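You operate a simulated robot arm through the tools that you are given. There is no shell and no other tool. Be economical: measure what you need, move in short steps, check, and stop when the job is done.

You run a simulated robot arm. Do the job below in one go: nothing can be reset, and whatever is moved stays where it is left.

## Task
Put the white filter cartridge on the top of the small table away on the desk top. Then put the blue sensor on the top of the small table away on the top of the board bench. Then shut the top parts drawer. Then take the yellow case and leave it on the top of the parts stand. Then take the orange card and leave it on the top of the orange bench mat. Then put two of the nuts from the top of the board bench on the top of the small table. Then put the yellow striped plate on the top of the board bench away on the top of the pump table. Then stack the small carton that says "Plugs" from the top of the repair bench on top of the small carton that says "Relays". Then put the silver plate from the top of the repair bench on the top of the work mat. Then fetch the green head and set it on top of the orange case. Then shut the front flap of the big carton. Keep to this order. Set down upright: white filter cartridge.

It is judged by the outcome, as a careful person would: the job done as asked, and still so three seconds after it is handed in. It fails if anything else is knocked over, pushed out of place, dropped, spilled or broken.

## Robot
A 7-joint arm with a vacuum gripper on a trunk, on a base that drives. Base frame: it is fixed to the floor where the robot stands at the start and does not move with it; the origin is under the middle of the robot, x ahead of it, y to its left, z up; the surface under the hand at the start is at about z = 800. Units: mm, degrees, N and s.
Its first joint turns from -166.0 to 166.0 degrees. Places, roughly: blue sensor [750, -250, 750]; desk top [-800, 2000, 800]; front flap of the big carton [-2800, 600, 600]; green head (9x9x8 cm) [-2300, -2100, 900]; nut (4x3x2 cm) [-400, -2500, 900]; orange card (6x10x4 cm) [-100, -1800, 900]; orange case (16x15x3 cm) [-1200, -200, 900]; silver plate (6x6x2 cm) [-1900, -2300, 900]; small carton [-1750, -2750, 1000]; top of the board bench [-200, -2000, 800]; top of the orange bench mat [-3700, -1500, 900]; top of the parts stand [-800, 300, 400]; top of the pump table [300, -900, 800]; top of the small table [600, -300, 800]; top of the work mat [-2500, -2100, 900]; top parts drawer [100, -1400, 1100]; white filter cartridge (5x5x9 cm) [800, -400, 800]; yellow case (7x10x3 cm) [-3900, -1900, 900]; yellow striped plate (6x6x2 cm) [-500, -2700, 900]. Payload 1.06 kg.
Tool frame: the origin (TCP) lies in the middle of the cups' lips, and z points out of the cups. The gripper has 1 cup of 24 mm across, covering 24 by 24 mm (tool x, y); the bellows give 8 mm. With the vacuum on, a cup seals on a smooth face that it is pressed against (1 to 4 N); it does not hold porous or soft things. The pull reaches 23 N.
Orientation is that of the tool frame in the base frame, as a unit quaternion [x, y, z, w]. With the cups facing straight down, the tool's x points along the base's -x, its y along +y and its z along -z.

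## Interface
- The arm moves only by the tool step_arm. Its argument "targets" is a list of rows, each a list of 3 entries, a list of its own where there are three numbers: the shift along the tool's x, y, z in units of 500 mm (1.0 is 500 mm), then the turn, a rotation vector about the tool's x, y, z in units of 45 degrees (1.0 is 45 degrees), then the vacuum: 1 switches it on, 0 off. In form: [[[x, y, z], [ax, ay, az], vacuum], ...]. A call has 1 to 10 rows; each row is the pose to reach, as a shift and turn from the pose commanded when the call began, along the tool's axes at that moment. A call with a number of a shift or a turn outside -1 to 1 is refused whole. Rows are played at 5 a second. More than 50 mm and 8.6 degrees between two rows, or a gripper value outside its range, and nothing of the call is played. A pose out of reach is approached as far as the arm can. The call stops where the force on the tool passes 40 N (or 10 N more than at its start, if that is more) or the arm is blocked; 0.2 s more then pass. The pull builds up within a second once a cup has sealed. Time passes only in rows, and 0.2 s behind the last, so rows that repeat a pose give it time. It gives the time, the measured TCP pose, the force on the tool (base axes) and the pull of the vacuum at its end, in the units of the frame above (readings bear some noise), with the torque about the TCP (base axes, N m) and any sound that the robot's microphone picked up.
- Cameras (640 x 400 px; columns grow to the right, rows downward): "scene" is now at [106.3, 148.4, 1455.7]; the picture's right is [-0.97, -0.24, 0.00], its down [-0.22, 0.91, -0.36] and it looks along [0.09, -0.35, -0.93] (base axes); focal length 214 px, centre (320, 200). "wrist" rides on the gripper at [78, 19, -96] in the tool frame; the picture's right is [-0.24, 0.97, 0.00], its down [-0.71, -0.17, -0.69] and it looks along [-0.67, -0.16, 0.73] (tool axes); focal length 243 px, centre (320, 200). There is no depth. A picture from a camera that has moved, and an enlarged one, comes with that camera's place and axes in the base frame and with its lens. The place of the scene camera against the robot may be out by one fixed shift of up to 25 mm in any direction.
- grab_frame(camera): a new picture of that camera. The clock stands still meanwhile.
- drive_base(legs): drives the robot by 1 to 6 legs, each [ahead, left, turn to the left] in mm, mm and degrees, along the robot's own axes; the way and the turn of a leg run together, so that a leg with both is an arc; at most 1500 mm and 180 degrees a leg. The arm and the cameras ride along, it lands a little off, and it stops where it bumps. It gives what a move gives.
- turn_head(pan, tilt): turns the head with the scene camera to pan (to the left, within 120 degrees either way) and tilt (down, from -29 to 69), counted from straight ahead of the robot. It gives what a move gives.
- enlarge(camera, box): a new picture of the part [left, top, right, bottom] of that camera's present view, enlarged. The clock stands still meanwhile.
- close_job(): hands the job in; it is judged then, once.

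Work in short steps. Places have to be worked out from the pictures, the camera data and where the tool is seen: move nearer, look again, correct. Check each grasp and each placing, and mend what went wrong. You have 546 turns and 328 pictures in all, those below and enlarged ones among them. Switch the vacuum off and draw the arm clear of the work before you hand the job in, unless the task says otherwise; then end with one line.

The tools are called after "Call:" as a command line: name --argument value ..., lists and objects as JSON in quotes. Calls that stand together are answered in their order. step_arm: Moves the arm, as the interface text tells. Its arguments: {"type":"object","properties":{"targets":{"type":"array","items":{"type":"array"}}},"required":["targets"]} The other tools are called the same way: drive_base (legs) drives the base; turn_head (pan, tilt) turns the head that bears the scene camera; grab_frame (camera) takes a picture; enlarge (camera, box) takes an enlarged picture of a part of a camera's view; close_job () hands the job in.

At the start:

```text
time: 0.0
position: [378.2, -453.0, 1117.8]
ee_rot: [-0.001, 1.0, 0.0, 0.0]
contact_force: [0.6, 0.5, -0.2]
moment: [-0.03, -0.06, 0.01]
pull: 0.1
robot x, y, heading: [1.6, -0.4, 0.2]
head pan, tilt: [-76.3, 68.8]
```

scene: 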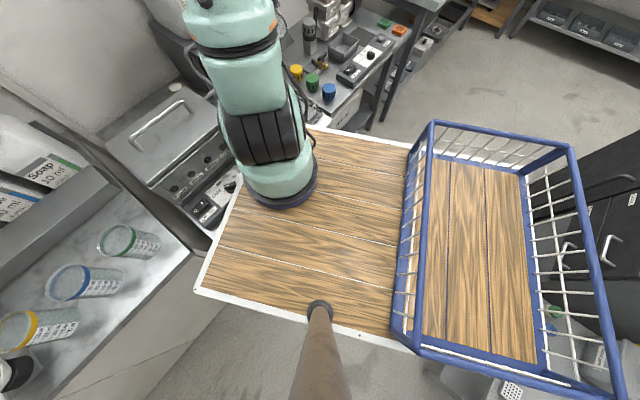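
wrist: 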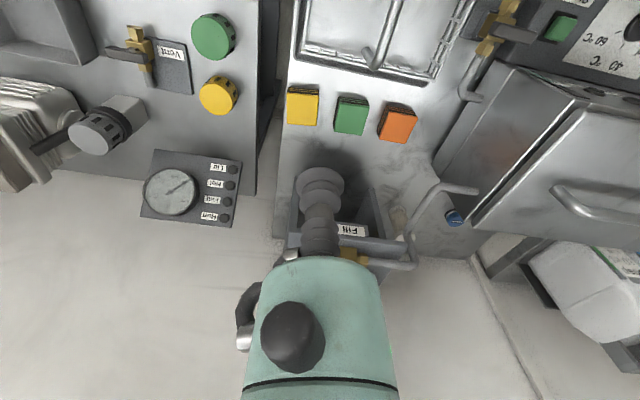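

I start by looking toward the small table, then around the room.

Call:
turn_head --pan -25 --tilt 45

Call:
grab_frame --camera "scene"

```text
time: 1.2
position: [376.7, -453.0, 1118.6]
ee_rot: [0.0, 1.0, -0.001, 0.0]
contact_force: [-0.3, 0.4, 0.4]
moment: [0.01, 0.04, 0.02]
pull: 0.1
robot x, y, heading: [0.9, -3.9, -0.2]
head pan, tilt: [-25.0, 45.0]
```

```text
325 pictures are left
camera scene: at [166.7, 168.3, 1484.5], right [-0.42, -0.91, 0.0], down [-0.64, 0.3, -0.71], along [0.64, -0.3, -0.71], focal length 214 px, centre (320, 200)
```

scene: 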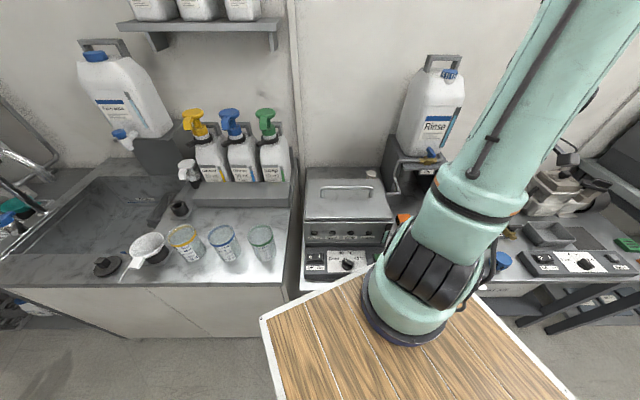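

The arm hides the table area. I enlarge the wrist view and pan the head for a different look.

Call:
enlarge --camera "wrist" --box '[240, 100, 560, 300]'

Call:
enlarge --camera "scene" --box '[280, 120, 600, 320]'

Call:
turn_head --pan -60 --tilt 40

Call:
grab_frame --camera "scene"

```text
2.00 times, centred on (400, 200) of wrist
camera zoom: at [298.7, -434.4, 1215.2], right [0.24, 0.97, 0.0], down [0.71, -0.17, 0.69], along [0.67, -0.16, -0.73], focal length 485 px, centre (160, 200)
```

zoom: 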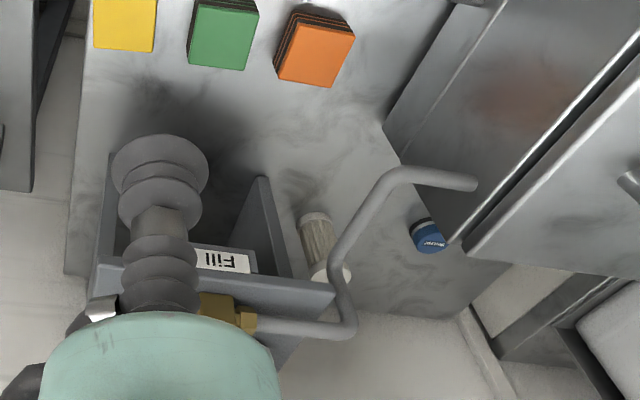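

```text
2.00 times, centred on (440, 220) of scene
camera zoom: at [166.7, 168.3, 1484.5], right [-0.42, -0.91, 0.0], down [-0.64, 0.3, -0.71], along [0.64, -0.3, -0.71], focal length 429 px, centre (80, 160)
```

zoom: 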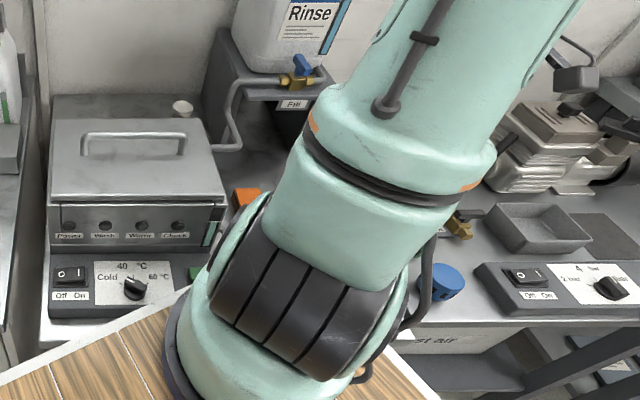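

```text
time: 2.2
position: [378.3, -453.0, 1120.4]
ee_rot: [-0.001, 1.0, 0.0, 0.001]
contact_force: [-0.1, 0.0, 0.8]
moment: [-0.01, 0.02, -0.03]
pull: 0.1
robot x, y, heading: [-1.3, 1.3, -0.1]
head pan, tilt: [-60.0, 40.0]
```

```text
322 pictures are left
camera scene: at [135.6, 129.1, 1491.8], right [-0.87, -0.5, 0.0], down [-0.32, 0.56, -0.77], along [0.38, -0.66, -0.64], focal length 214 px, centre (320, 200)
```

scene: 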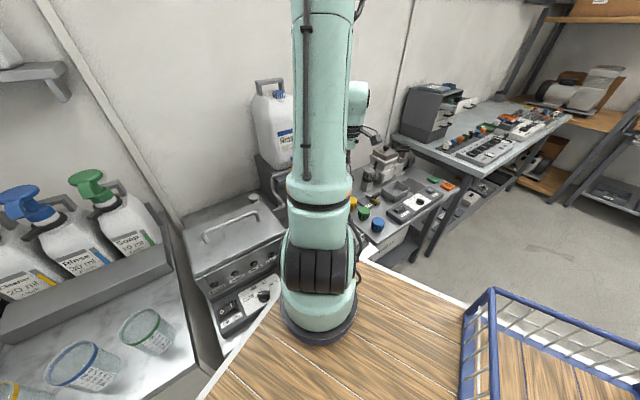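

The cartridge stands behind the oven near (815,-370), with the blue sensor to its left by the wall. I move the hand over there high for a better wrist view.

Call:
step_arm --targets '[[[-0.07, 0.044, -0.02], [0, 0, 0], 0], [[-0.14, 0.088, -0.04], [0, 0, 0], 0], [[-0.21, 0.132, -0.06], [0, 0, 0], 0], [[-0.28, 0.176, -0.08], [0, 0, 0], 0], [[-0.36, 0.22, -0.1], [0, 0, 0], 0], [[-0.444, 0.266, -0.1], [0, 0, 0], 0]]'

Call:
grab_frame --camera "wrist"

Call:
grab_frame --camera "scene"

```text
time: 3.6
position: [600.5, -321.7, 1167.6]
ee_rot: [0.001, 1.0, -0.001, 0.0]
contact_force: [-0.9, 0.5, 0.1]
moment: [-0.03, -0.03, -0.01]
pull: 0.0
robot x, y, heading: [-0.9, 2.3, -0.3]
head pan, tilt: [-60.0, 40.0]
```

```text
321 pictures are left
camera wrist: at [520.2, -302.0, 1264.3], right [0.24, 0.97, 0.0], down [0.71, -0.17, 0.69], along [0.67, -0.16, -0.73], focal length 243 px, centre (320, 200)
```

wrist: 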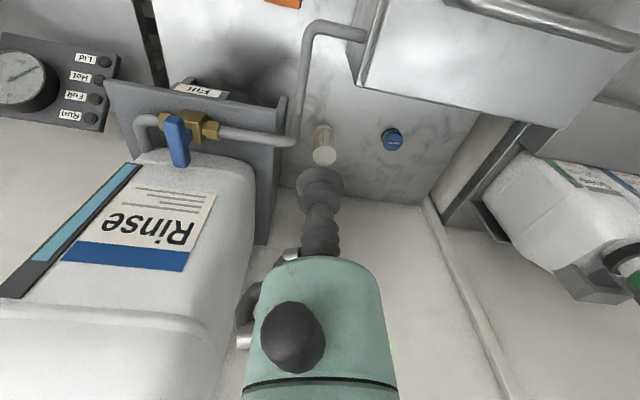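

```text
320 pictures are left
camera scene: at [135.2, 128.9, 1491.9], right [-0.87, -0.5, 0.0], down [-0.32, 0.56, -0.77], along [0.38, -0.66, -0.64], focal length 214 px, centre (320, 200)
```

scene: 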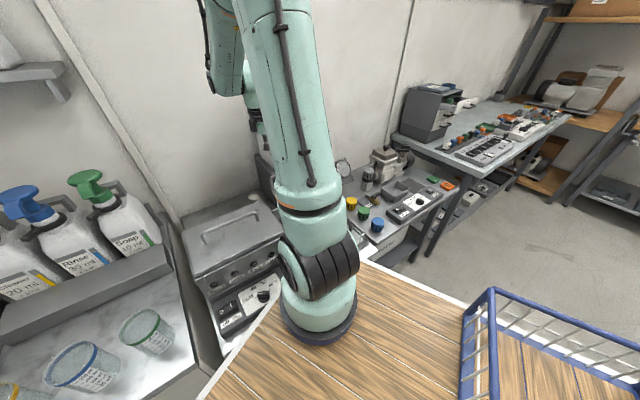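

Call:
enlarge --camera "wrist" --box '[260, 80, 420, 180]'

```text
4.00 times, centred on (340, 130) of wrist
camera zoom: at [520.2, -302.0, 1264.3], right [0.24, 0.97, 0.0], down [0.71, -0.17, 0.69], along [0.67, -0.16, -0.73], focal length 970 px, centre (240, 480)
```

zoom: 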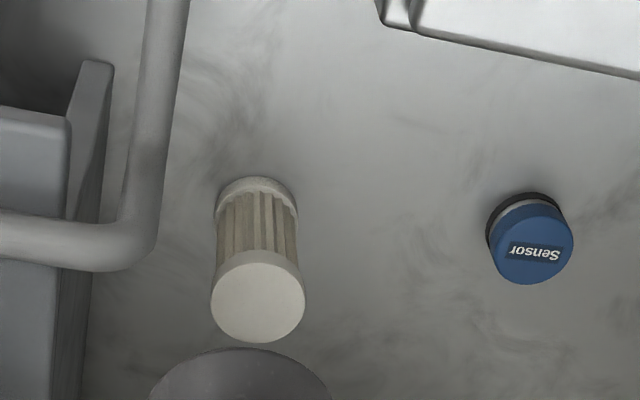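

Two wrist views put the cartridge top at about (760,-350,883) and the sensor top near (800,-218,820). I move above the cartridge while turning the hand so its camera side clears the pipe.

Call:
step_arm --targets '[[[-0.08, -0.014, 0], [0, 0, 0.148], 0], [[-0.16, -0.028, 0], [0, 0, 0.296], 0], [[-0.24, -0.042, 0], [0, 0, 0.444], 0], [[-0.319, -0.057, 0], [0, 0, 0.592], 0], [[-0.319, -0.057, 0.09], [0, 0, 0.74], 0], [[-0.319, -0.057, 0.18], [0, 0, 0.888], 0], [[-0.319, -0.057, 0.27], [0, 0, 1.0], 0], [[-0.319, -0.057, 0.36], [0, 0, 1.0], 0], [[-0.319, -0.057, 0.44], [0, 0, 1.0], 0]]'

Call:
grab_frame --camera "wrist"

```text
time: 5.6
position: [759.6, -347.5, 949.0]
ee_rot: [0.382, 0.924, -0.001, 0.001]
contact_force: [0.1, 0.6, 0.4]
moment: [0.04, -0.04, -0.01]
pull: 0.1
robot x, y, heading: [1.0, 2.5, -0.2]
head pan, tilt: [-60.0, 40.0]
```

```text
318 pictures are left
camera wrist: at [715.9, -278.9, 1044.9], right [0.85, 0.52, 0.0], down [0.38, -0.62, 0.69], along [0.36, -0.59, -0.73], focal length 243 px, centre (320, 200)
```

wrist: 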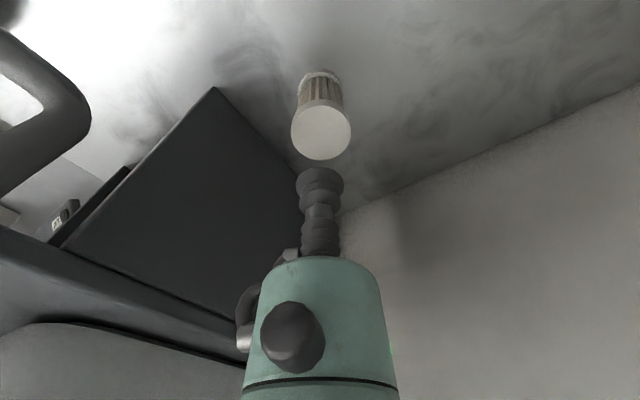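

Cap centre reads (761,-352); I'm within 4 mm. Descend onto it with vacuum on.

Call:
step_arm --targets '[[[-0.007, -0.004, 0.06], [0, 0, 0], 1], [[-0.007, -0.004, 0.11], [0, 0, 0], 1], [[-0.007, -0.004, 0.125], [0, 0, 0], 1], [[-0.007, -0.004, 0.135], [0, 0, 0], 1], [[-0.007, -0.004, 0.14], [0, 0, 0], 1], [[-0.007, -0.004, 0.14], [0, 0, 0], 1], [[-0.007, -0.004, 0.14], [0, 0, 0], 1]]'

```text
time: 7.2
position: [760.8, -352.5, 881.4]
ee_rot: [0.383, 0.924, 0.0, 0.001]
contact_force: [-1.5, -1.5, 13.1]
moment: [-0.03, 0.02, 0.03]
pull: 23.3
robot x, y, heading: [-1.4, 0.6, -0.1]
head pan, tilt: [-60.0, 40.0]
```

Sealed (23 N). Lift straight up.

Call:
step_arm --targets '[[[0, 0, -0.02], [0, 0, 0], 1], [[0, 0, -0.1], [0, 0, 0], 1], [[0, 0, -0.19], [0, 0, 0], 1], [[0, 0, -0.28], [0, 0, 0], 1], [[0, 0, -0.37], [0, 0, 0], 1], [[0, 0, -0.46], [0, 0, 0], 1], [[0, 0, -0.55], [0, 0, 0], 1]]'

Call:
turn_head --pan 110 --tilt 20

Call:
grab_frame --camera "scene"

Call:
turn_head --pan 70 --tilt 30

Call:
grab_frame --camera "scene"

```text
time: 8.8
position: [762.2, -354.3, 1155.3]
ee_rot: [0.383, 0.924, 0.0, -0.001]
contact_force: [0.6, 0.2, -1.8]
moment: [0.0, 0.06, 0.0]
pull: 23.6
robot x, y, heading: [-0.9, -2.7, 0.1]
head pan, tilt: [-60.0, 40.0]
```

```text
time: 11.4
position: [761.3, -353.3, 1154.3]
ee_rot: [0.383, 0.924, 0.001, 0.0]
contact_force: [0.3, 0.8, -2.0]
moment: [-0.03, 0.02, 0.0]
pull: 23.2
robot x, y, heading: [2.3, 4.7, -0.1]
head pan, tilt: [110.0, 20.0]
```

```text
317 pictures are left
camera scene: at [61.3, 290.3, 1523.2], right [0.94, 0.34, 0.0], down [0.12, -0.32, -0.94], along [-0.32, 0.88, -0.34], focal length 214 px, centre (320, 200)
```

scene: 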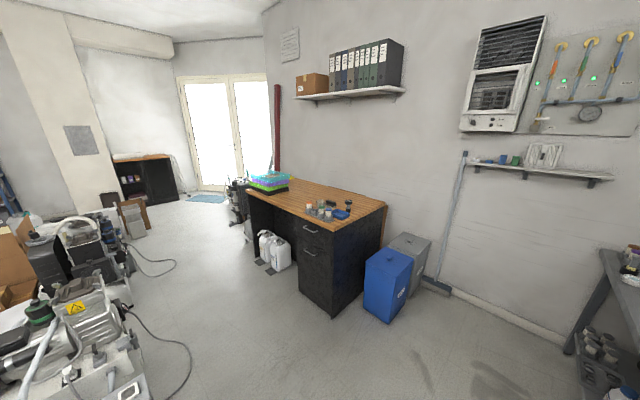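

```text
time: 12.5
position: [761.7, -355.0, 1155.0]
ee_rot: [0.382, 0.924, 0.0, 0.0]
contact_force: [0.1, -0.4, -1.1]
moment: [0.03, -0.04, 0.01]
pull: 23.1
robot x, y, heading: [-3.0, 4.6, 0.2]
head pan, tilt: [70.0, 30.0]
```

```text
316 pictures are left
camera scene: at [124.0, 287.8, 1507.2], right [0.94, -0.34, 0.0], down [-0.17, -0.47, -0.87], along [0.3, 0.81, -0.5], focal length 214 px, centre (320, 200)
```

scene: 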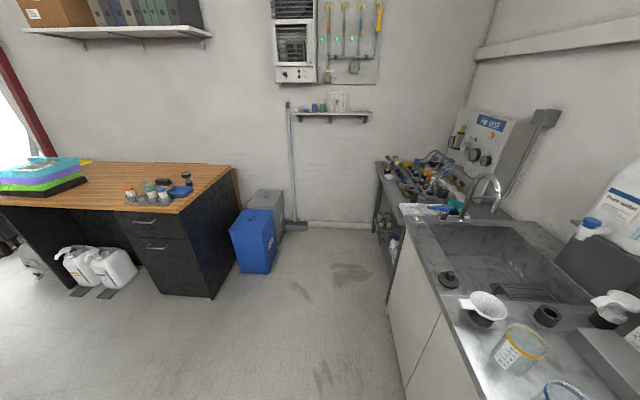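

The desk's front edge runs roughly (-336,1594)→(-1468,2129), with clear space in the middle. I retract the arm with the cartridge, then drive around to the desk.

Call:
step_arm --targets '[[[0.08, -0.032, -0.032], [0, 0, 0], 1], [[0.16, -0.064, -0.064], [0, 0, 0], 1], [[0.24, -0.096, -0.096], [0, 0, 0], 1], [[0.32, -0.128, -0.128], [0, 0, 0], 1], [[0.4, -0.16, -0.16], [0, 0, 0], 1], [[0.488, -0.194, -0.19], [0, 0, 0], 1]]'

Call:
drive_base --legs '[[-200, 0, 0], [0, 0, 93]]'

Call:
turn_head --pan 20 --tilt 35

Call:
grab_frame --camera "scene"

```text
time: 13.9
position: [518.6, -251.6, 1249.9]
ee_rot: [0.383, 0.924, 0.0, -0.001]
contact_force: [1.3, 0.2, -2.0]
moment: [0.03, 0.03, 0.03]
pull: 22.4
robot x, y, heading: [1.4, -1.7, -0.0]
head pan, tilt: [70.0, 30.0]
```

```text
time: 19.4
position: [16.4, 534.3, 1249.6]
ee_rot: [-0.415, 0.91, -0.001, 0.0]
contact_force: [0.6, 0.0, -1.4]
moment: [-0.01, 0.03, 0.02]
pull: 22.6
robot x, y, heading: [-197.4, 0.4, 94.1]
head pan, tilt: [70.0, 30.0]
```

```text
time: 20.6
position: [15.9, 535.2, 1249.1]
ee_rot: [-0.415, 0.91, 0.001, 0.0]
contact_force: [0.3, 0.1, -1.4]
moment: [-0.02, 0.01, 0.01]
pull: 23.0
robot x, y, heading: [-197.4, -0.8, 94.0]
head pan, tilt: [20.0, 35.0]
```

```text
315 pictures are left
camera scene: at [-457.4, 158.4, 1499.4], right [0.91, 0.41, 0.0], down [0.23, -0.52, -0.82], along [-0.33, 0.75, -0.57], focal length 214 px, centre (320, 200)
```

scene: 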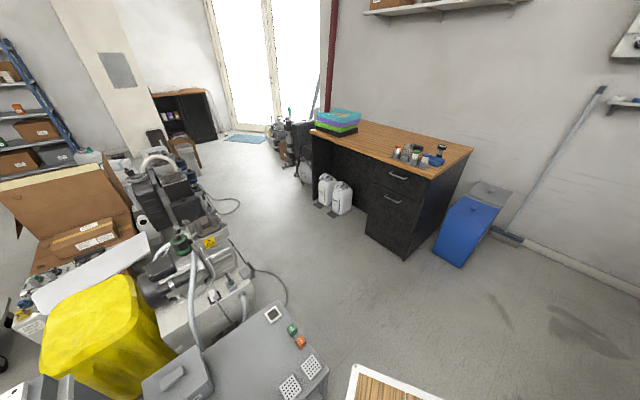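

The equipment cart is close on the left; I'll ease right, go ahead, then slide left in front of the desk.

Call:
drive_base --legs '[[300, -150, 0], [850, 0, 0], [0, 520, 0]]'

Call:
turn_head --pan 0 --tilt 40

Call:
grab_frame --camera "scene"

```text
time: 29.4
position: [-416.1, 1632.1, 1250.0]
ee_rot: [-0.408, 0.913, 0.001, 0.001]
contact_force: [2.0, -0.1, -1.2]
moment: [0.01, -0.04, -0.02]
pull: 22.7
robot x, y, heading: [-640.2, 1099.3, 93.4]
head pan, tilt: [20.0, 35.0]
```

```text
time: 30.3
position: [-415.9, 1631.0, 1249.6]
ee_rot: [-0.408, 0.913, 0.0, 0.0]
contact_force: [0.6, 0.9, -1.3]
moment: [0.0, -0.01, 0.0]
pull: 23.0
robot x, y, heading: [-640.1, 1104.2, 93.2]
head pan, tilt: [0.0, 40.0]
```

```text
314 pictures are left
camera scene: at [-866.1, 1265.6, 1491.8], right [1.0, 0.06, 0.0], down [0.04, -0.64, -0.77], along [-0.04, 0.76, -0.64], focal length 214 px, centre (320, 200)
```

scene: 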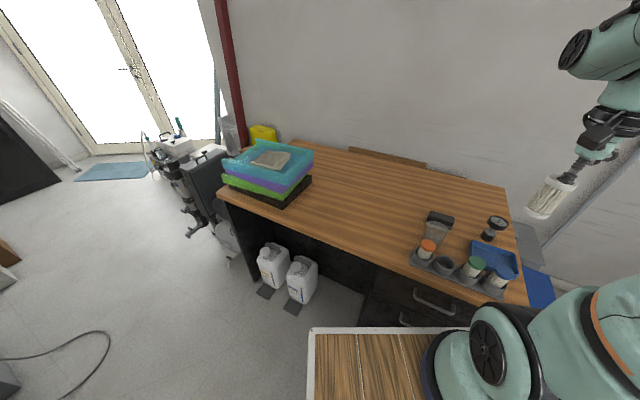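

Clear desk space around (-740,1980). I swing the cartridge there, staying high.

Call:
step_arm --targets '[[[-0.009, 0.095, 0], [0, 0, 0], 1], [[-0.018, 0.19, 0], [0, 0, 0], 1], [[-0.026, 0.285, 0], [0, 0, 0], 1], [[-0.035, 0.38, 0], [0, 0, 0], 1], [[-0.044, 0.475, 0], [0, 0, 0], 1], [[-0.053, 0.57, 0], [0, 0, 0], 1], [[-0.062, 0.665, 0], [0, 0, 0], 1], [[-0.07, 0.76, 0], [0, 0, 0], 1], [[-0.079, 0.855, 0], [0, 0, 0], 1], [[-0.088, 0.948, 0], [0, 0, 0], 1]]'

Call:
grab_frame --camera "wrist"

Call:
grab_frame --camera "scene"

```text
time: 32.5
position: [-738.5, 1981.4, 1251.1]
ee_rot: [-0.408, 0.913, 0.001, 0.001]
contact_force: [0.5, -0.6, 0.2]
moment: [0.06, 0.02, 0.0]
pull: 23.2
robot x, y, heading: [-638.5, 1101.4, 93.2]
head pan, tilt: [0.0, 40.0]
```

```text
313 pictures are left
camera wrist: at [-806.0, 1935.9, 1345.9], right [-0.57, 0.82, 0.0], down [0.6, 0.41, 0.69], along [0.56, 0.39, -0.73], focal length 243 px, centre (320, 200)
```

wrist: 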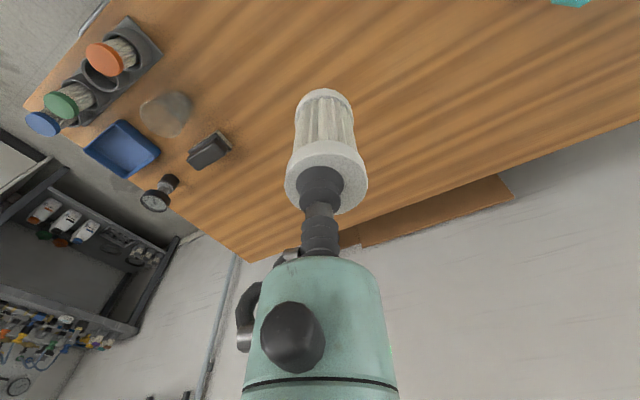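

```text
312 pictures are left
camera scene: at [-865.6, 1265.2, 1491.9], right [1.0, 0.05, 0.0], down [0.04, -0.64, -0.77], along [-0.04, 0.77, -0.64], focal length 214 px, centre (320, 200)
```

scene: 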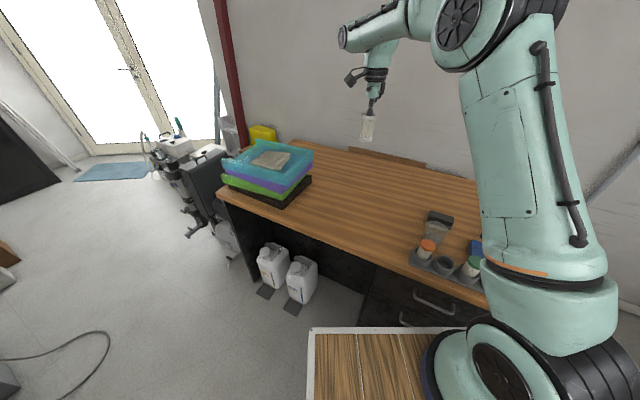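

The spot below is clear. Descend toward the desk.

Call:
step_arm --targets '[[[0, 0, 0.09], [0, 0, 0], 1], [[0, 0, 0.18], [0, 0, 0], 1], [[0, 0, 0.27], [0, 0, 0], 1], [[0, 0, 0.36], [0, 0, 0], 1], [[0, 0, 0.45], [0, 0, 0], 1], [[0, 0, 0.54], [0, 0, 0], 1], [[0, 0, 0.62], [0, 0, 0], 1]]'

Call:
grab_frame --camera "wrist"

Call:
grab_frame --camera "scene"

```text
time: 34.1
position: [-739.2, 1978.8, 940.2]
ee_rot: [-0.408, 0.913, 0.001, 0.0]
contact_force: [-0.9, 0.1, -1.1]
moment: [0.01, 0.0, 0.01]
pull: 22.5
robot x, y, heading: [-637.1, 1098.9, 92.9]
head pan, tilt: [0.0, 40.0]
```

```text
311 pictures are left
camera wrist: at [-806.4, 1932.6, 1036.2], right [-0.57, 0.82, 0.0], down [0.6, 0.41, 0.69], along [0.56, 0.39, -0.73], focal length 243 px, centre (320, 200)
```

wrist: 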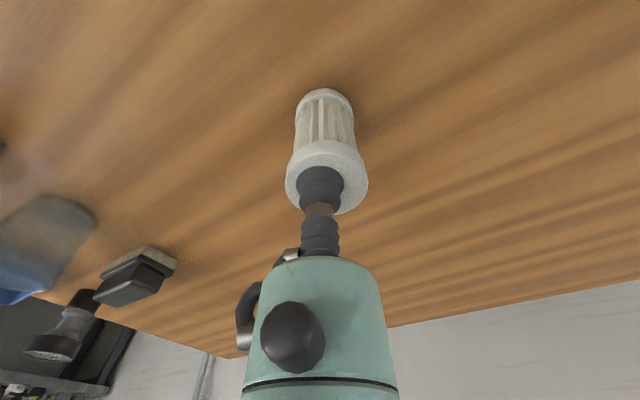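

```text
310 pictures are left
camera scene: at [-865.9, 1265.3, 1491.9], right [1.0, 0.06, 0.0], down [0.04, -0.64, -0.77], along [-0.04, 0.77, -0.64], focal length 214 px, centre (320, 200)
```

scene: 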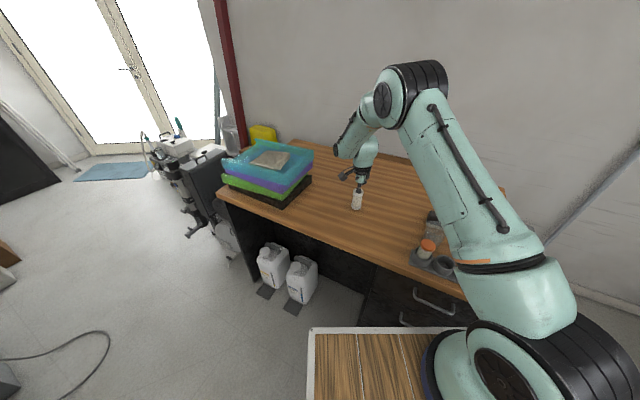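

Close to the surface. Descend in small increments watching force.

Call:
step_arm --targets '[[[0, 0, 0.012], [0, 0, 0], 1], [[0, 0, 0.024], [0, 0, 0], 1], [[0, 0, 0.034], [0, 0, 0], 1], [[0, 0, 0.044], [0, 0, 0], 1]]'

```text
time: 35.1
position: [-739.9, 1980.0, 920.5]
ee_rot: [-0.408, 0.913, 0.003, 0.0]
contact_force: [-1.0, -6.7, 33.5]
moment: [-0.02, -0.03, 0.0]
pull: 23.1
robot x, y, heading: [-637.0, 1100.3, 93.2]
head pan, tilt: [0.0, 40.0]
```

Contact made with 33 N; ease up 3 mm, release, wait, then rise.

Call:
step_arm --targets '[[[0, 0, -0.005], [0, 0, 0], 1], [[0, 0, -0.005], [0, 0, 0], 0], [[0, 0, -0.005], [0, 0, 0], 0], [[0, 0, -0.005], [0, 0, 0], 0], [[0, 0, -0.015], [0, 0, 0], 0], [[0, 0, -0.04], [0, 0, 0], 0], [[0, 0, -0.12], [0, 0, 0], 0]]'

Call:
grab_frame --camera "wrist"

```text
time: 36.7
position: [-740.6, 1980.3, 977.3]
ee_rot: [-0.408, 0.913, -0.001, 0.0]
contact_force: [0.1, -0.5, -0.1]
moment: [-0.01, -0.01, -0.02]
pull: 0.0
robot x, y, heading: [-638.9, 1100.3, 93.5]
head pan, tilt: [0.0, 40.0]
```

```text
309 pictures are left
camera wrist: at [-806.9, 1933.4, 1072.6], right [-0.57, 0.82, 0.0], down [0.6, 0.41, 0.68], along [0.56, 0.39, -0.73], focal length 243 px, centre (320, 200)
```

wrist: 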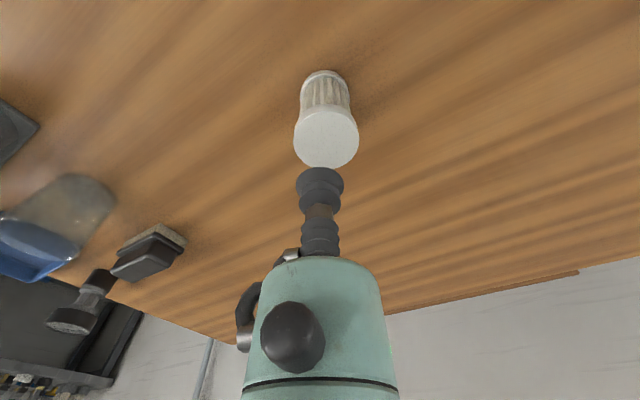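

Cartridge stands upright on the desk. Retract the arm up and back.

Call:
step_arm --targets '[[[0, 0, -0.09], [0, 0, 0], 0], [[0, 0, -0.18], [0, 0, 0], 0], [[0, 0, -0.27], [0, 0, 0], 0], [[0.009, -0.08, -0.32], [0, 0, 0], 0], [[0.018, -0.16, -0.37], [0, 0, 0], 0], [[0.026, -0.24, -0.42], [0, 0, 0], 0], [[0.035, -0.32, -0.47], [0, 0, 0], 0], [[0.044, -0.41, -0.5], [0, 0, 0], 0], [[0.053, -0.505, -0.5], [0, 0, 0], 0], [[0.062, -0.6, -0.5], [0, 0, 0], 0]]'

Call:
step_arm --targets '[[[0.009, -0.09, 0], [0, 0, 0], 0], [[0.018, -0.18, 0], [0, 0, 0], 0], [[0.026, -0.27, 0], [0, 0, 0], 0], [[0.026, -0.35, 0], [0, 0, 0], 0]]'

Call:
drive_base --legs '[[0, -520, 0], [-850, 0, 0], [-300, 150, 0], [0, 0, -93.3]]'

Call:
turn_head --pan -25 --tilt 45

Call:
grab_frame --camera "scene"

```text
time: 38.9
position: [-538.8, 1757.2, 1227.4]
ee_rot: [-0.407, 0.913, 0.0, 0.0]
contact_force: [0.1, 0.0, -0.4]
moment: [-0.01, -0.02, -0.01]
pull: 0.0
robot x, y, heading: [-641.3, 1100.1, 93.1]
head pan, tilt: [0.0, 40.0]
```

```text
time: 39.9
position: [-416.3, 1631.0, 1227.8]
ee_rot: [-0.408, 0.913, 0.0, 0.0]
contact_force: [0.0, 0.9, -0.3]
moment: [0.04, -0.01, -0.02]
pull: 0.1
robot x, y, heading: [-642.0, 1100.2, 93.0]
head pan, tilt: [0.0, 40.0]
```

```text
time: 52.8
position: [305.8, -273.3, 1228.1]
ee_rot: [0.395, 0.919, -0.001, 0.0]
contact_force: [-0.6, 0.4, -1.5]
moment: [0.03, 0.0, -0.01]
pull: 0.0
robot x, y, heading: [-204.5, -7.1, -1.6]
head pan, tilt: [0.0, 40.0]
```

```text
time: 53.7
position: [305.1, -275.0, 1228.0]
ee_rot: [0.396, 0.918, 0.0, 0.0]
contact_force: [-0.1, 0.5, 0.3]
moment: [-0.01, 0.0, -0.01]
pull: 0.0
robot x, y, heading: [-201.7, -7.5, -2.0]
head pan, tilt: [-25.0, 45.0]
```

```text
308 pictures are left
camera scene: at [-33.8, 157.1, 1484.6], right [-0.45, -0.89, 0.0], down [-0.63, 0.32, -0.71], along [0.63, -0.32, -0.71], focal length 214 px, centre (320, 200)
```

scene: 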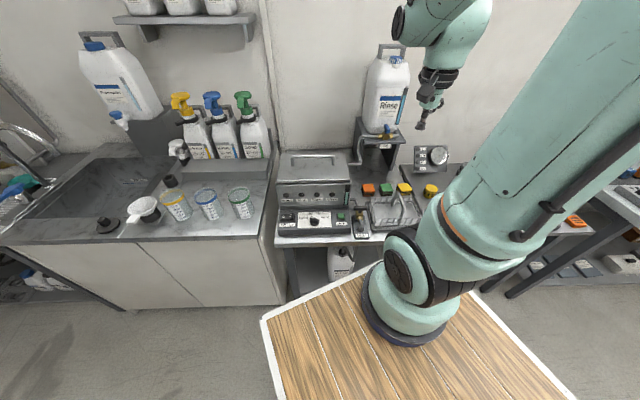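

Drive ahead 150 mm and bring the hand over the sensor at about (800,-218).

Call:
drive_base --legs '[[170, 0, 1.8]]'

```text
time: 55.1
position: [485.0, -260.8, 1226.9]
ee_rot: [0.381, 0.925, 0.0, 0.0]
contact_force: [-0.5, -0.4, 0.0]
moment: [-0.01, -0.03, -0.01]
pull: 0.1
robot x, y, heading: [-35.4, -6.7, 0.3]
head pan, tilt: [-25.0, 45.0]
```

Call:
step_arm --targets '[[[-0.055, 0.071, 0], [0, 0, 0], 0], [[-0.11, 0.142, 0], [0, 0, 0], 0], [[-0.165, 0.213, 0], [0, 0, 0], 0], [[-0.22, 0.284, 0], [0, 0, 0], 0], [[-0.275, 0.355, 0], [0, 0, 0], 0], [[-0.33, 0.427, 0], [0, 0, 0], 0], [[-0.38, 0.498, 0], [0, 0, 0], 0], [[-0.38, 0.498, 0.09], [0, 0, 0], 0], [[-0.38, 0.498, 0.18], [0, 0, 0], 0], [[-0.38, 0.498, 0.27], [0, 0, 0], 0]]'

Call:
grab_frame --camera "wrist"

```text
time: 57.3
position: [793.6, -219.7, 1095.6]
ee_rot: [0.381, 0.925, -0.001, 0.0]
contact_force: [1.0, -0.1, -0.2]
moment: [0.04, 0.05, -0.04]
pull: 0.0
robot x, y, heading: [-37.7, -7.4, 0.3]
head pan, tilt: [-25.0, 45.0]
```

```text
307 pictures are left
camera wrist: at [750.2, -151.3, 1191.8], right [0.85, 0.52, 0.0], down [0.38, -0.62, 0.69], along [0.36, -0.58, -0.73], focal length 243 px, centre (320, 200)
```

wrist: 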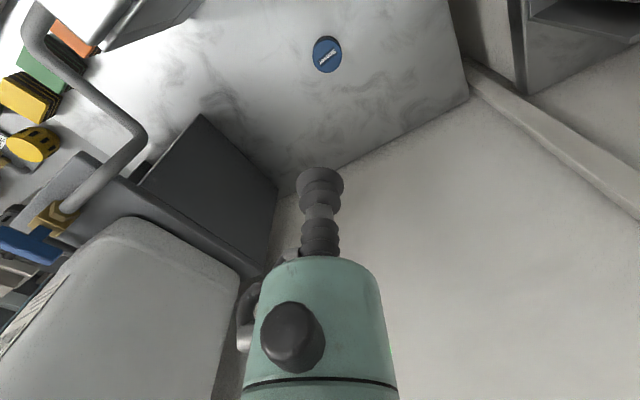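

Sensor centre reads (800,-213). Move down above it.

Call:
step_arm --targets '[[[-0.001, 0.017, 0.09], [0, 0, 0], 0], [[-0.001, 0.017, 0.18], [0, 0, 0], 0], [[-0.001, 0.017, 0.27], [0, 0, 0], 0], [[-0.001, 0.017, 0.36], [0, 0, 0], 0], [[-0.001, 0.017, 0.43], [0, 0, 0], 0]]'

Call:
grab_frame --camera "wrist"

```text
time: 58.5
position: [798.9, -212.7, 878.0]
ee_rot: [0.382, 0.924, 0.001, 0.0]
contact_force: [-0.3, -0.2, 0.2]
moment: [0.02, -0.02, -0.04]
pull: 0.0
robot x, y, heading: [-35.7, -8.6, 0.2]
head pan, tilt: [-25.0, 45.0]
```

```text
306 pictures are left
camera wrist: at [756.1, -144.0, 974.0], right [0.85, 0.52, 0.0], down [0.38, -0.62, 0.69], along [0.36, -0.58, -0.73], focal length 243 px, centre (320, 200)
```

wrist: 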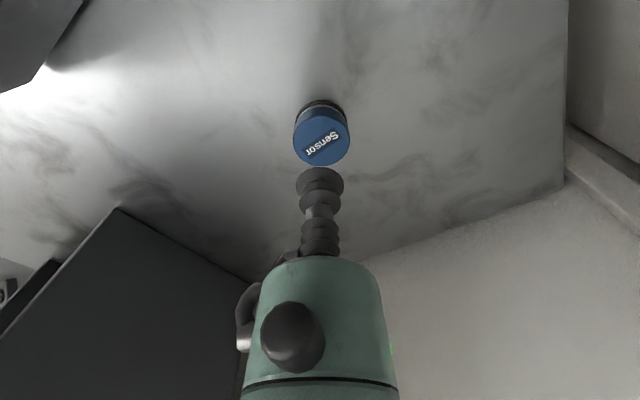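

Aligned; top about z=832. Descend and grip.

Call:
step_arm --targets '[[[0, 0, 0.06], [0, 0, 0], 1], [[0, 0, 0.08], [0, 0, 0], 1], [[0, 0, 0.09], [0, 0, 0], 1], [[0, 0, 0.096], [0, 0, 0], 1], [[0, 0, 0.102], [0, 0, 0], 1], [[0, 0, 0.102], [0, 0, 0], 1], [[0, 0, 0.102], [0, 0, 0], 1]]'

```text
time: 60.1
position: [800.0, -212.4, 826.9]
ee_rot: [0.38, 0.925, 0.0, 0.0]
contact_force: [0.4, -0.9, 0.6]
moment: [0.0, -0.04, -0.04]
pull: 22.9
robot x, y, heading: [-33.9, -7.9, 0.4]
head pan, tilt: [-25.0, 45.0]
```

Sealed. Lift and retract.

Call:
step_arm --targets '[[[0, 0, -0.03], [0, 0, 0], 1], [[0, 0, -0.12], [0, 0, 0], 1], [[0, 0, -0.21], [0, 0, 0], 1], [[0, 0, -0.3], [0, 0, 0], 1], [[0, 0, -0.39], [0, 0, 0], 1], [[0, 0, -0.48], [0, 0, 0], 1], [[0, 0, -0.57], [0, 0, 0], 1], [[0, 0, -0.66], [0, 0, 0], 1], [[0, 0, -0.75], [0, 0, 0], 1]]'

Call:
step_arm --targets '[[[0.055, -0.071, 0], [0, 0, 0], 1], [[0.11, -0.142, 0], [0, 0, 0], 1], [[0.165, -0.213, 0], [0, 0, 0], 1], [[0.22, -0.284, 0], [0, 0, 0], 1], [[0.275, -0.355, 0], [0, 0, 0], 1], [[0.33, -0.427, 0], [0, 0, 0], 1], [[0.36, -0.47, 0], [0, 0, 0], 1]]'

Call:
turn_head --pan -90 --tilt 20

Call:
grab_frame --camera "scene"

Call:
turn_head --pan -118 --tilt 25

Call:
grab_frame --camera "scene"

```text
time: 62.1
position: [798.8, -212.8, 1202.3]
ee_rot: [0.382, 0.924, 0.0, 0.0]
contact_force: [0.3, -0.8, -1.0]
moment: [0.01, 0.03, -0.03]
pull: 22.8
robot x, y, heading: [-36.6, -5.1, 0.2]
head pan, tilt: [-25.0, 45.0]
```

```text
time: 63.7
position: [508.8, -254.0, 1202.4]
ee_rot: [0.381, 0.925, 0.0, 0.001]
contact_force: [1.0, -0.2, -0.3]
moment: [-0.02, 0.03, -0.01]
pull: 22.8
robot x, y, heading: [-35.7, -6.5, 0.2]
head pan, tilt: [-25.0, 45.0]
```

```text
time: 65.1
position: [508.4, -254.0, 1202.1]
ee_rot: [0.381, 0.925, -0.001, 0.0]
contact_force: [0.4, -0.9, -0.6]
moment: [0.01, 0.01, 0.0]
pull: 22.8
robot x, y, heading: [-33.5, -10.6, 0.0]
head pan, tilt: [-90.0, 20.0]
```

```text
305 pictures are left
camera scene: at [58.4, 101.3, 1523.2], right [-1.0, 0.0, 0.0], down [0.0, 0.34, -0.94], along [0.0, -0.94, -0.34], focal length 214 px, centre (320, 200)
```

scene: 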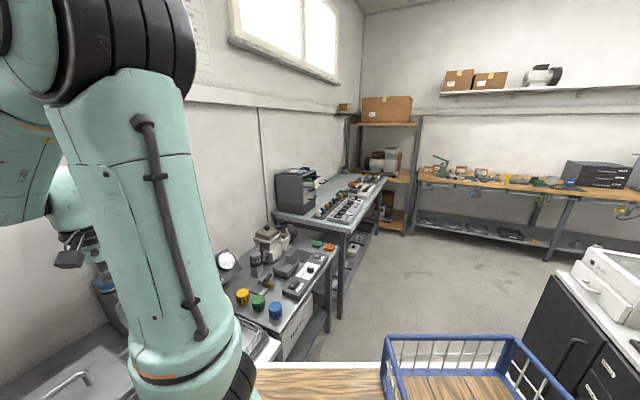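

```text
time: 66.0
position: [508.2, -253.9, 1202.2]
ee_rot: [0.381, 0.925, 0.0, 0.0]
contact_force: [-0.1, 0.3, 0.3]
moment: [0.0, 0.02, -0.02]
pull: 22.3
robot x, y, heading: [-30.7, -4.3, 0.1]
head pan, tilt: [-118.0, 25.0]
```

```text
304 pictures are left
camera scene: at [15.1, 113.0, 1515.2], right [-0.88, 0.47, 0.0], down [0.2, 0.37, -0.91], along [-0.42, -0.8, -0.42], focal length 214 px, centre (320, 200)
```

scene: 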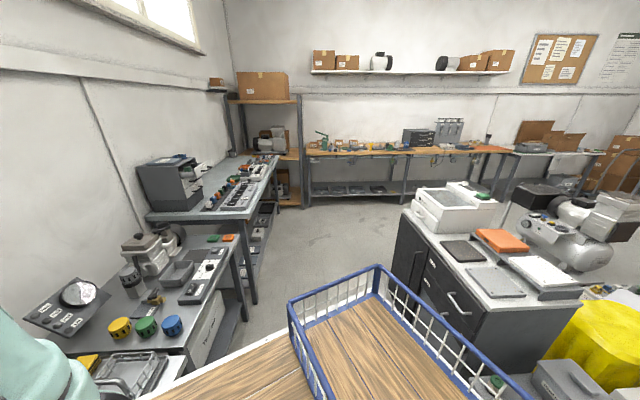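

Holding the sensor. The corridor between the tables and the island runs toward the board bench at about 24.5° off; I turn that way and drive sideways down it.

Call:
drive_base --legs '[[-150, 0, 0], [0, 0, -24.5], [60, -593, 0]]'

Call:
turn_head --pan -50 --tilt 30

Call:
grab_frame --camera "scene"

```text
time: 71.6
position: [13.7, -1019.4, 1202.2]
ee_rot: [0.57, 0.821, 0.0, 0.001]
contact_force: [-0.2, -0.6, -1.4]
moment: [-0.02, 0.03, 0.0]
pull: 23.0
robot x, y, heading: [-378.3, -568.8, -24.3]
head pan, tilt: [-118.0, 25.0]
```

```text
time: 73.0
position: [13.6, -1020.5, 1202.6]
ee_rot: [0.571, 0.821, 0.0, 0.0]
contact_force: [0.2, -0.1, -0.3]
moment: [0.04, 0.0, 0.01]
pull: 23.5
robot x, y, heading: [-379.2, -569.8, -24.5]
head pan, tilt: [-50.0, 30.0]
```

```text
303 pictures are left
camera scene: at [-181.0, -515.0, 1507.2], right [-0.96, -0.26, 0.0], down [-0.13, 0.48, -0.87], along [0.23, -0.84, -0.5], focal length 214 px, centre (320, 200)
```

scene: 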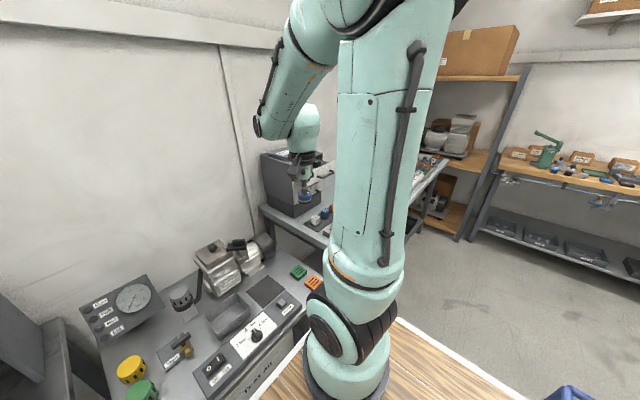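

Call:
drive_base --legs '[[-70, -950, 0]]'

Call:
turn_head --pan 0 --tilt 40

Call:
grab_frame --camera "scene"

Call:
turn_head --pan -50 --tilt 30

Call:
grab_frame --camera "scene"

```text
time: 78.0
position: [-425.9, -1850.0, 1201.8]
ee_rot: [0.563, 0.826, 0.0, 0.0]
contact_force: [0.8, 0.0, -0.6]
moment: [0.0, -0.01, 0.01]
pull: 22.5
robot x, y, heading: [-828.5, -1413.0, -23.5]
head pan, tilt: [-50.0, 30.0]
```

```text
time: 79.1
position: [-427.4, -1850.6, 1201.9]
ee_rot: [0.563, 0.827, 0.0, 0.0]
contact_force: [-0.7, -0.6, -1.1]
moment: [0.0, 0.04, 0.0]
pull: 22.8
robot x, y, heading: [-824.8, -1407.1, -23.6]
head pan, tilt: [0.0, 40.0]
```

```text
302 pictures are left
camera scene: at [-579.8, -1297.8, 1491.8], right [-0.4, -0.92, 0.0], down [-0.59, 0.26, -0.77], along [0.7, -0.31, -0.64], focal length 214 px, centre (320, 200)
```

scene: 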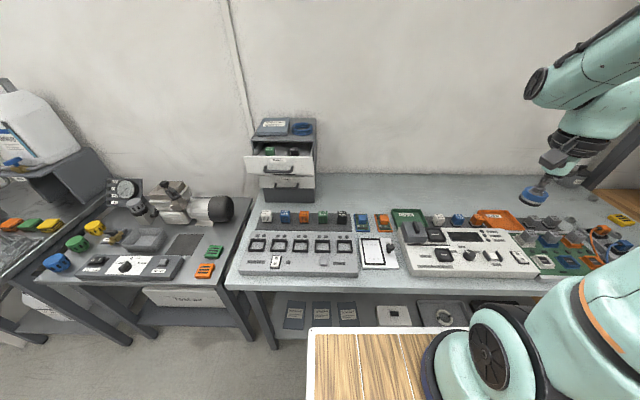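

```text
time: 80.3
position: [-426.9, -1850.7, 1201.3]
ee_rot: [0.563, 0.827, 0.0, 0.0]
contact_force: [0.4, 0.4, 0.0]
moment: [-0.01, 0.04, 0.02]
pull: 22.9
robot x, y, heading: [-825.7, -1409.6, -23.5]
head pan, tilt: [-50.0, 30.0]
```

```text
301 pictures are left
camera scene: at [-631.9, -1350.5, 1507.2], right [-0.96, -0.29, 0.0], down [-0.14, 0.48, -0.87], along [0.25, -0.83, -0.5], focal length 214 px, centre (320, 200)
```

scene: 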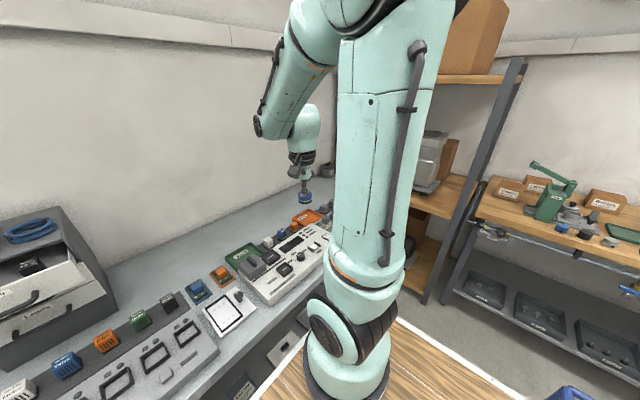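

The back strip of the board bench by the wall is free. I drive 120 mm closer and look from the wrist above it.

Call:
drive_base --legs '[[120, 0, 0]]'

```text
time: 81.6
position: [-315.3, -1900.7, 1201.3]
ee_rot: [0.563, 0.826, 0.0, 0.0]
contact_force: [0.3, -0.1, 0.1]
moment: [0.0, -0.01, 0.02]
pull: 22.5
robot x, y, heading: [-716.2, -1459.3, -23.6]
head pan, tilt: [-50.0, 30.0]
```

Call:
step_arm --targets '[[[-0.055, 0.071, 0], [0, 0, 0], 1], [[-0.11, 0.142, 0], [0, 0, 0], 1], [[-0.165, 0.214, 0], [0, 0, 0], 1], [[-0.22, 0.285, 0], [0, 0, 0], 1], [[-0.274, 0.357, 0], [0, 0, 0], 1], [[-0.328, 0.428, 0], [0, 0, 0], 1], [[-0.383, 0.5, 0], [0, 0, 0], 1], [[-0.437, 0.57, 0], [0, 0, 0], 1]]'

Call:
grab_frame --camera "wrist"

Call:
turn_head --pan 0 --tilt 40

Call:
grab_frame --camera "scene"

```text
time: 83.4
position: [28.8, -1999.9, 1202.0]
ee_rot: [0.564, 0.826, 0.0, 0.001]
contact_force: [-0.3, 0.2, 0.6]
moment: [0.03, 0.01, -0.03]
pull: 22.9
robot x, y, heading: [-714.6, -1460.1, -23.4]
head pan, tilt: [-50.0, 30.0]
```

```text
300 pictures are left
camera wrist: at [17.1, -1921.1, 1297.8], right [0.99, 0.14, 0.0], down [0.1, -0.72, 0.69], along [0.09, -0.68, -0.73], focal length 243 px, centre (320, 200)
```

wrist: 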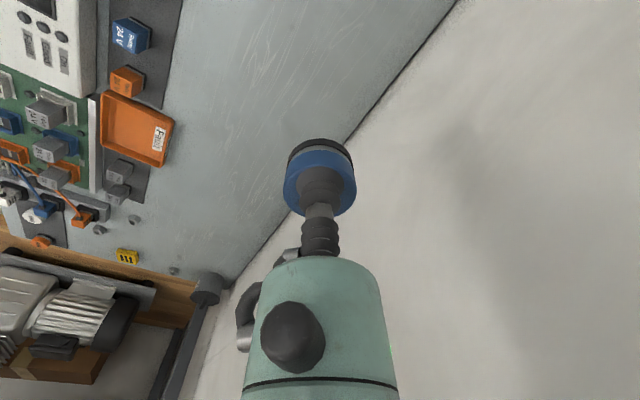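

```text
time: 84.5
position: [29.6, -2000.2, 1199.9]
ee_rot: [0.564, 0.826, -0.001, 0.001]
contact_force: [-0.4, 0.0, -0.1]
moment: [0.0, 0.02, -0.01]
pull: 22.7
robot x, y, heading: [-713.1, -1461.3, -23.6]
head pan, tilt: [0.0, 40.0]
```

```text
299 pictures are left
camera scene: at [-467.5, -1347.1, 1491.8], right [-0.4, -0.92, 0.0], down [-0.59, 0.26, -0.77], along [0.7, -0.31, -0.64], focal length 214 px, centre (320, 200)
```

scene: 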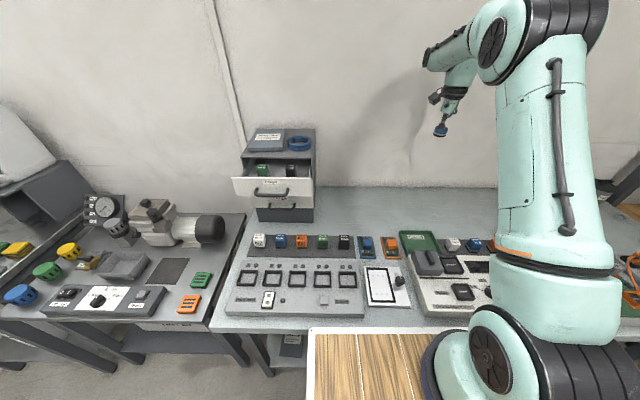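

Beneath the hand the bench is clear. Descend to z≈930 first and look.

Call:
step_arm --targets '[[[0, 0, 0.09], [0, 0, 0], 1], [[0, 0, 0.18], [0, 0, 0], 1], [[0, 0, 0.27], [0, 0, 0], 1], [[0, 0, 0.36], [0, 0, 0], 1], [[0, 0, 0.45], [0, 0, 0], 1], [[0, 0, 0.54], [0, 0, 0], 1]]'

Call:
grab_frame --camera "wrist"

```text
time: 86.0
position: [30.0, -2001.7, 932.8]
ee_rot: [0.564, 0.826, -0.001, 0.0]
contact_force: [-0.6, 0.2, -0.8]
moment: [-0.01, 0.01, 0.03]
pull: 22.7
robot x, y, heading: [-715.2, -1460.8, -23.6]
head pan, tilt: [0.0, 40.0]
```

```text
298 pictures are left
camera wrist: at [18.0, -1921.6, 1028.3], right [0.99, 0.14, 0.0], down [0.1, -0.72, 0.69], along [0.09, -0.68, -0.73], focal length 243 px, centre (320, 200)
```

wrist: 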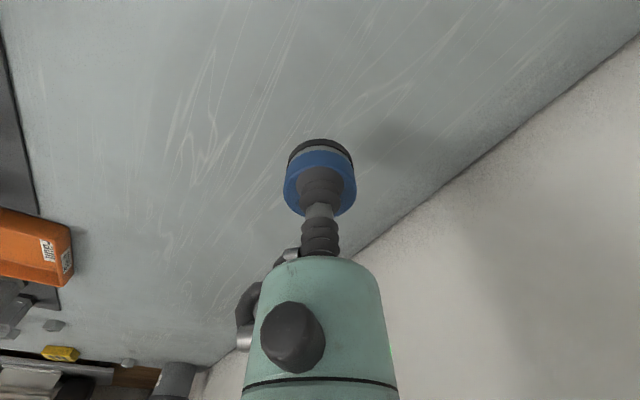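

Call:
step_arm --targets '[[[0, 0, 0.02], [0, 0, 0], 1], [[0, 0, 0.035], [0, 0, 0], 1], [[0, 0, 0.05], [0, 0, 0], 1], [[0, 0, 0.06], [0, 0, 0], 1]]'

Call:
step_arm --targets '[[[0, 0, 0.01], [0, 0, 0], 1], [[0, 0, 0.02], [0, 0, 0], 1], [[0, 0, 0.03], [0, 0, 0], 1]]'

```text
time: 87.0
position: [30.1, -2001.1, 899.8]
ee_rot: [0.564, 0.826, -0.001, 0.0]
contact_force: [0.0, 0.0, -0.8]
moment: [0.01, -0.02, 0.04]
pull: 23.3
robot x, y, heading: [-714.6, -1457.3, -23.5]
head pan, tilt: [0.0, 40.0]
```

```text
time: 87.8
position: [28.4, -2000.9, 887.7]
ee_rot: [0.564, 0.826, 0.0, 0.0]
contact_force: [-0.2, -0.5, 0.1]
moment: [0.01, 0.04, -0.02]
pull: 22.7
robot x, y, heading: [-713.4, -1461.8, -23.7]
head pan, tilt: [0.0, 40.0]
```

Call:
step_arm --targets '[[[0, 0, 0.007], [0, 0, 0], 1], [[0, 0, 0.014], [0, 0, 0], 1]]'

```text
time: 88.3
position: [28.7, -2001.5, 880.4]
ee_rot: [0.564, 0.826, 0.0, 0.0]
contact_force: [-0.7, 0.8, -0.5]
moment: [-0.03, 0.0, 0.03]
pull: 23.3
robot x, y, heading: [-714.4, -1454.6, -23.5]
head pan, tilt: [0.0, 40.0]
```

Call:
step_arm --targets '[[[0, 0, 0.008], [0, 0, 0], 1], [[0, 0, 0.016], [0, 0, 0], 1], [[0, 0, 0.024], [0, 0, 0], 1]]'

Call:
grab_frame --camera "wrist"

```text
time: 89.2
position: [29.1, -2000.0, 869.8]
ee_rot: [0.564, 0.826, 0.0, 0.002]
contact_force: [3.1, -1.0, 19.5]
moment: [-0.02, 0.05, -0.01]
pull: 23.5
robot x, y, heading: [-717.7, -1459.3, -23.4]
head pan, tilt: [0.0, 40.0]
```

```text
297 pictures are left
camera wrist: at [17.3, -1921.3, 966.1], right [0.99, 0.14, 0.0], down [0.1, -0.72, 0.69], along [0.1, -0.68, -0.73], focal length 243 px, centre (320, 200)
```

wrist: 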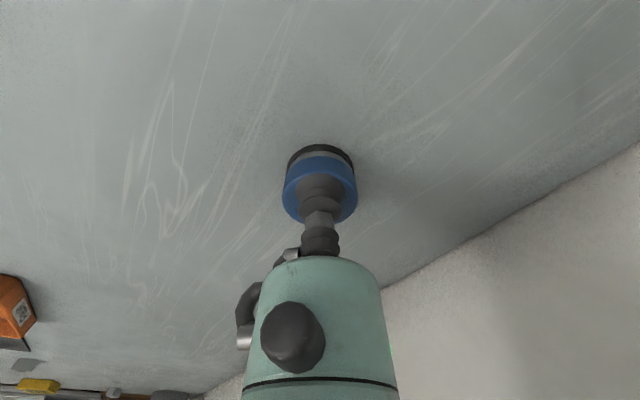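

On the bench. Ease, release, and rise.

Call:
step_arm --targets '[[[0, 0, -0.004], [0, 0, 0], 1], [[0, 0, -0.004], [0, 0, 0], 0], [[0, 0, -0.004], [0, 0, 0], 0], [[0, 0, -0.004], [0, 0, 0], 0], [[0, 0, -0.012], [0, 0, 0], 0], [[0, 0, -0.04], [0, 0, 0], 0], [[0, 0, -0.12], [0, 0, 0], 0], [[0, 0, -0.21], [0, 0, 0], 0], [[0, 0, -0.3], [0, 0, 0], 0]]'

Call:
grab_frame --camera "wrist"

Call:
enlarge --camera "scene" --box '[160, 80, 480, 280]'

```text
time: 91.2
position: [29.2, -2000.1, 1021.1]
ee_rot: [0.563, 0.826, -0.001, -0.001]
contact_force: [0.1, -0.5, -0.7]
moment: [0.01, -0.01, 0.01]
pull: 0.0
robot x, y, heading: [-709.9, -1455.0, -23.5]
head pan, tilt: [0.0, 40.0]
```

```text
296 pictures are left
camera wrist: at [17.6, -1920.4, 1115.8], right [0.99, 0.14, 0.0], down [0.1, -0.72, 0.68], along [0.09, -0.68, -0.73], focal length 243 px, centre (320, 200)
```

wrist: 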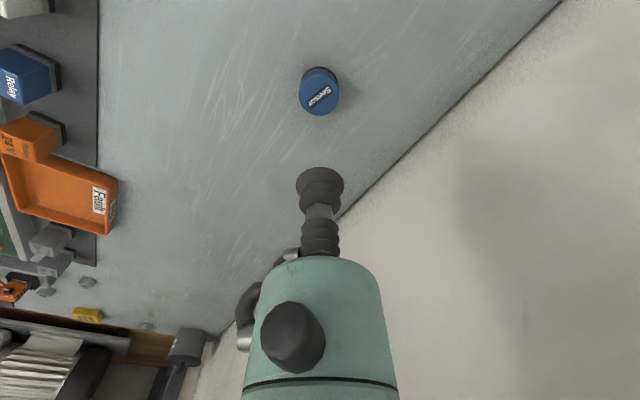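

```text
2.00 times, centred on (320, 180) of scene
camera zoom: at [-467.0, -1347.3, 1491.8], right [-0.4, -0.92, 0.0], down [-0.59, 0.26, -0.77], along [0.7, -0.31, -0.64], focal length 429 px, centre (320, 240)
```

zoom: 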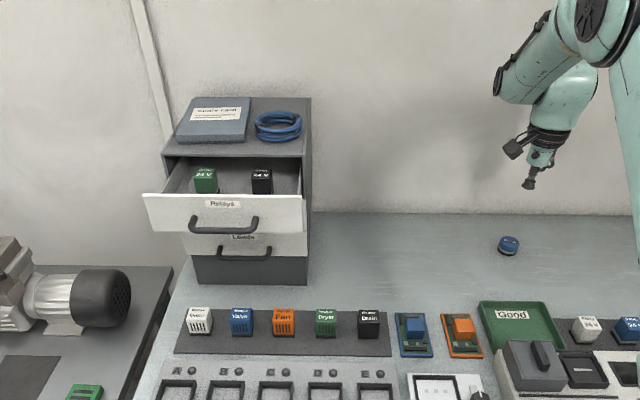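

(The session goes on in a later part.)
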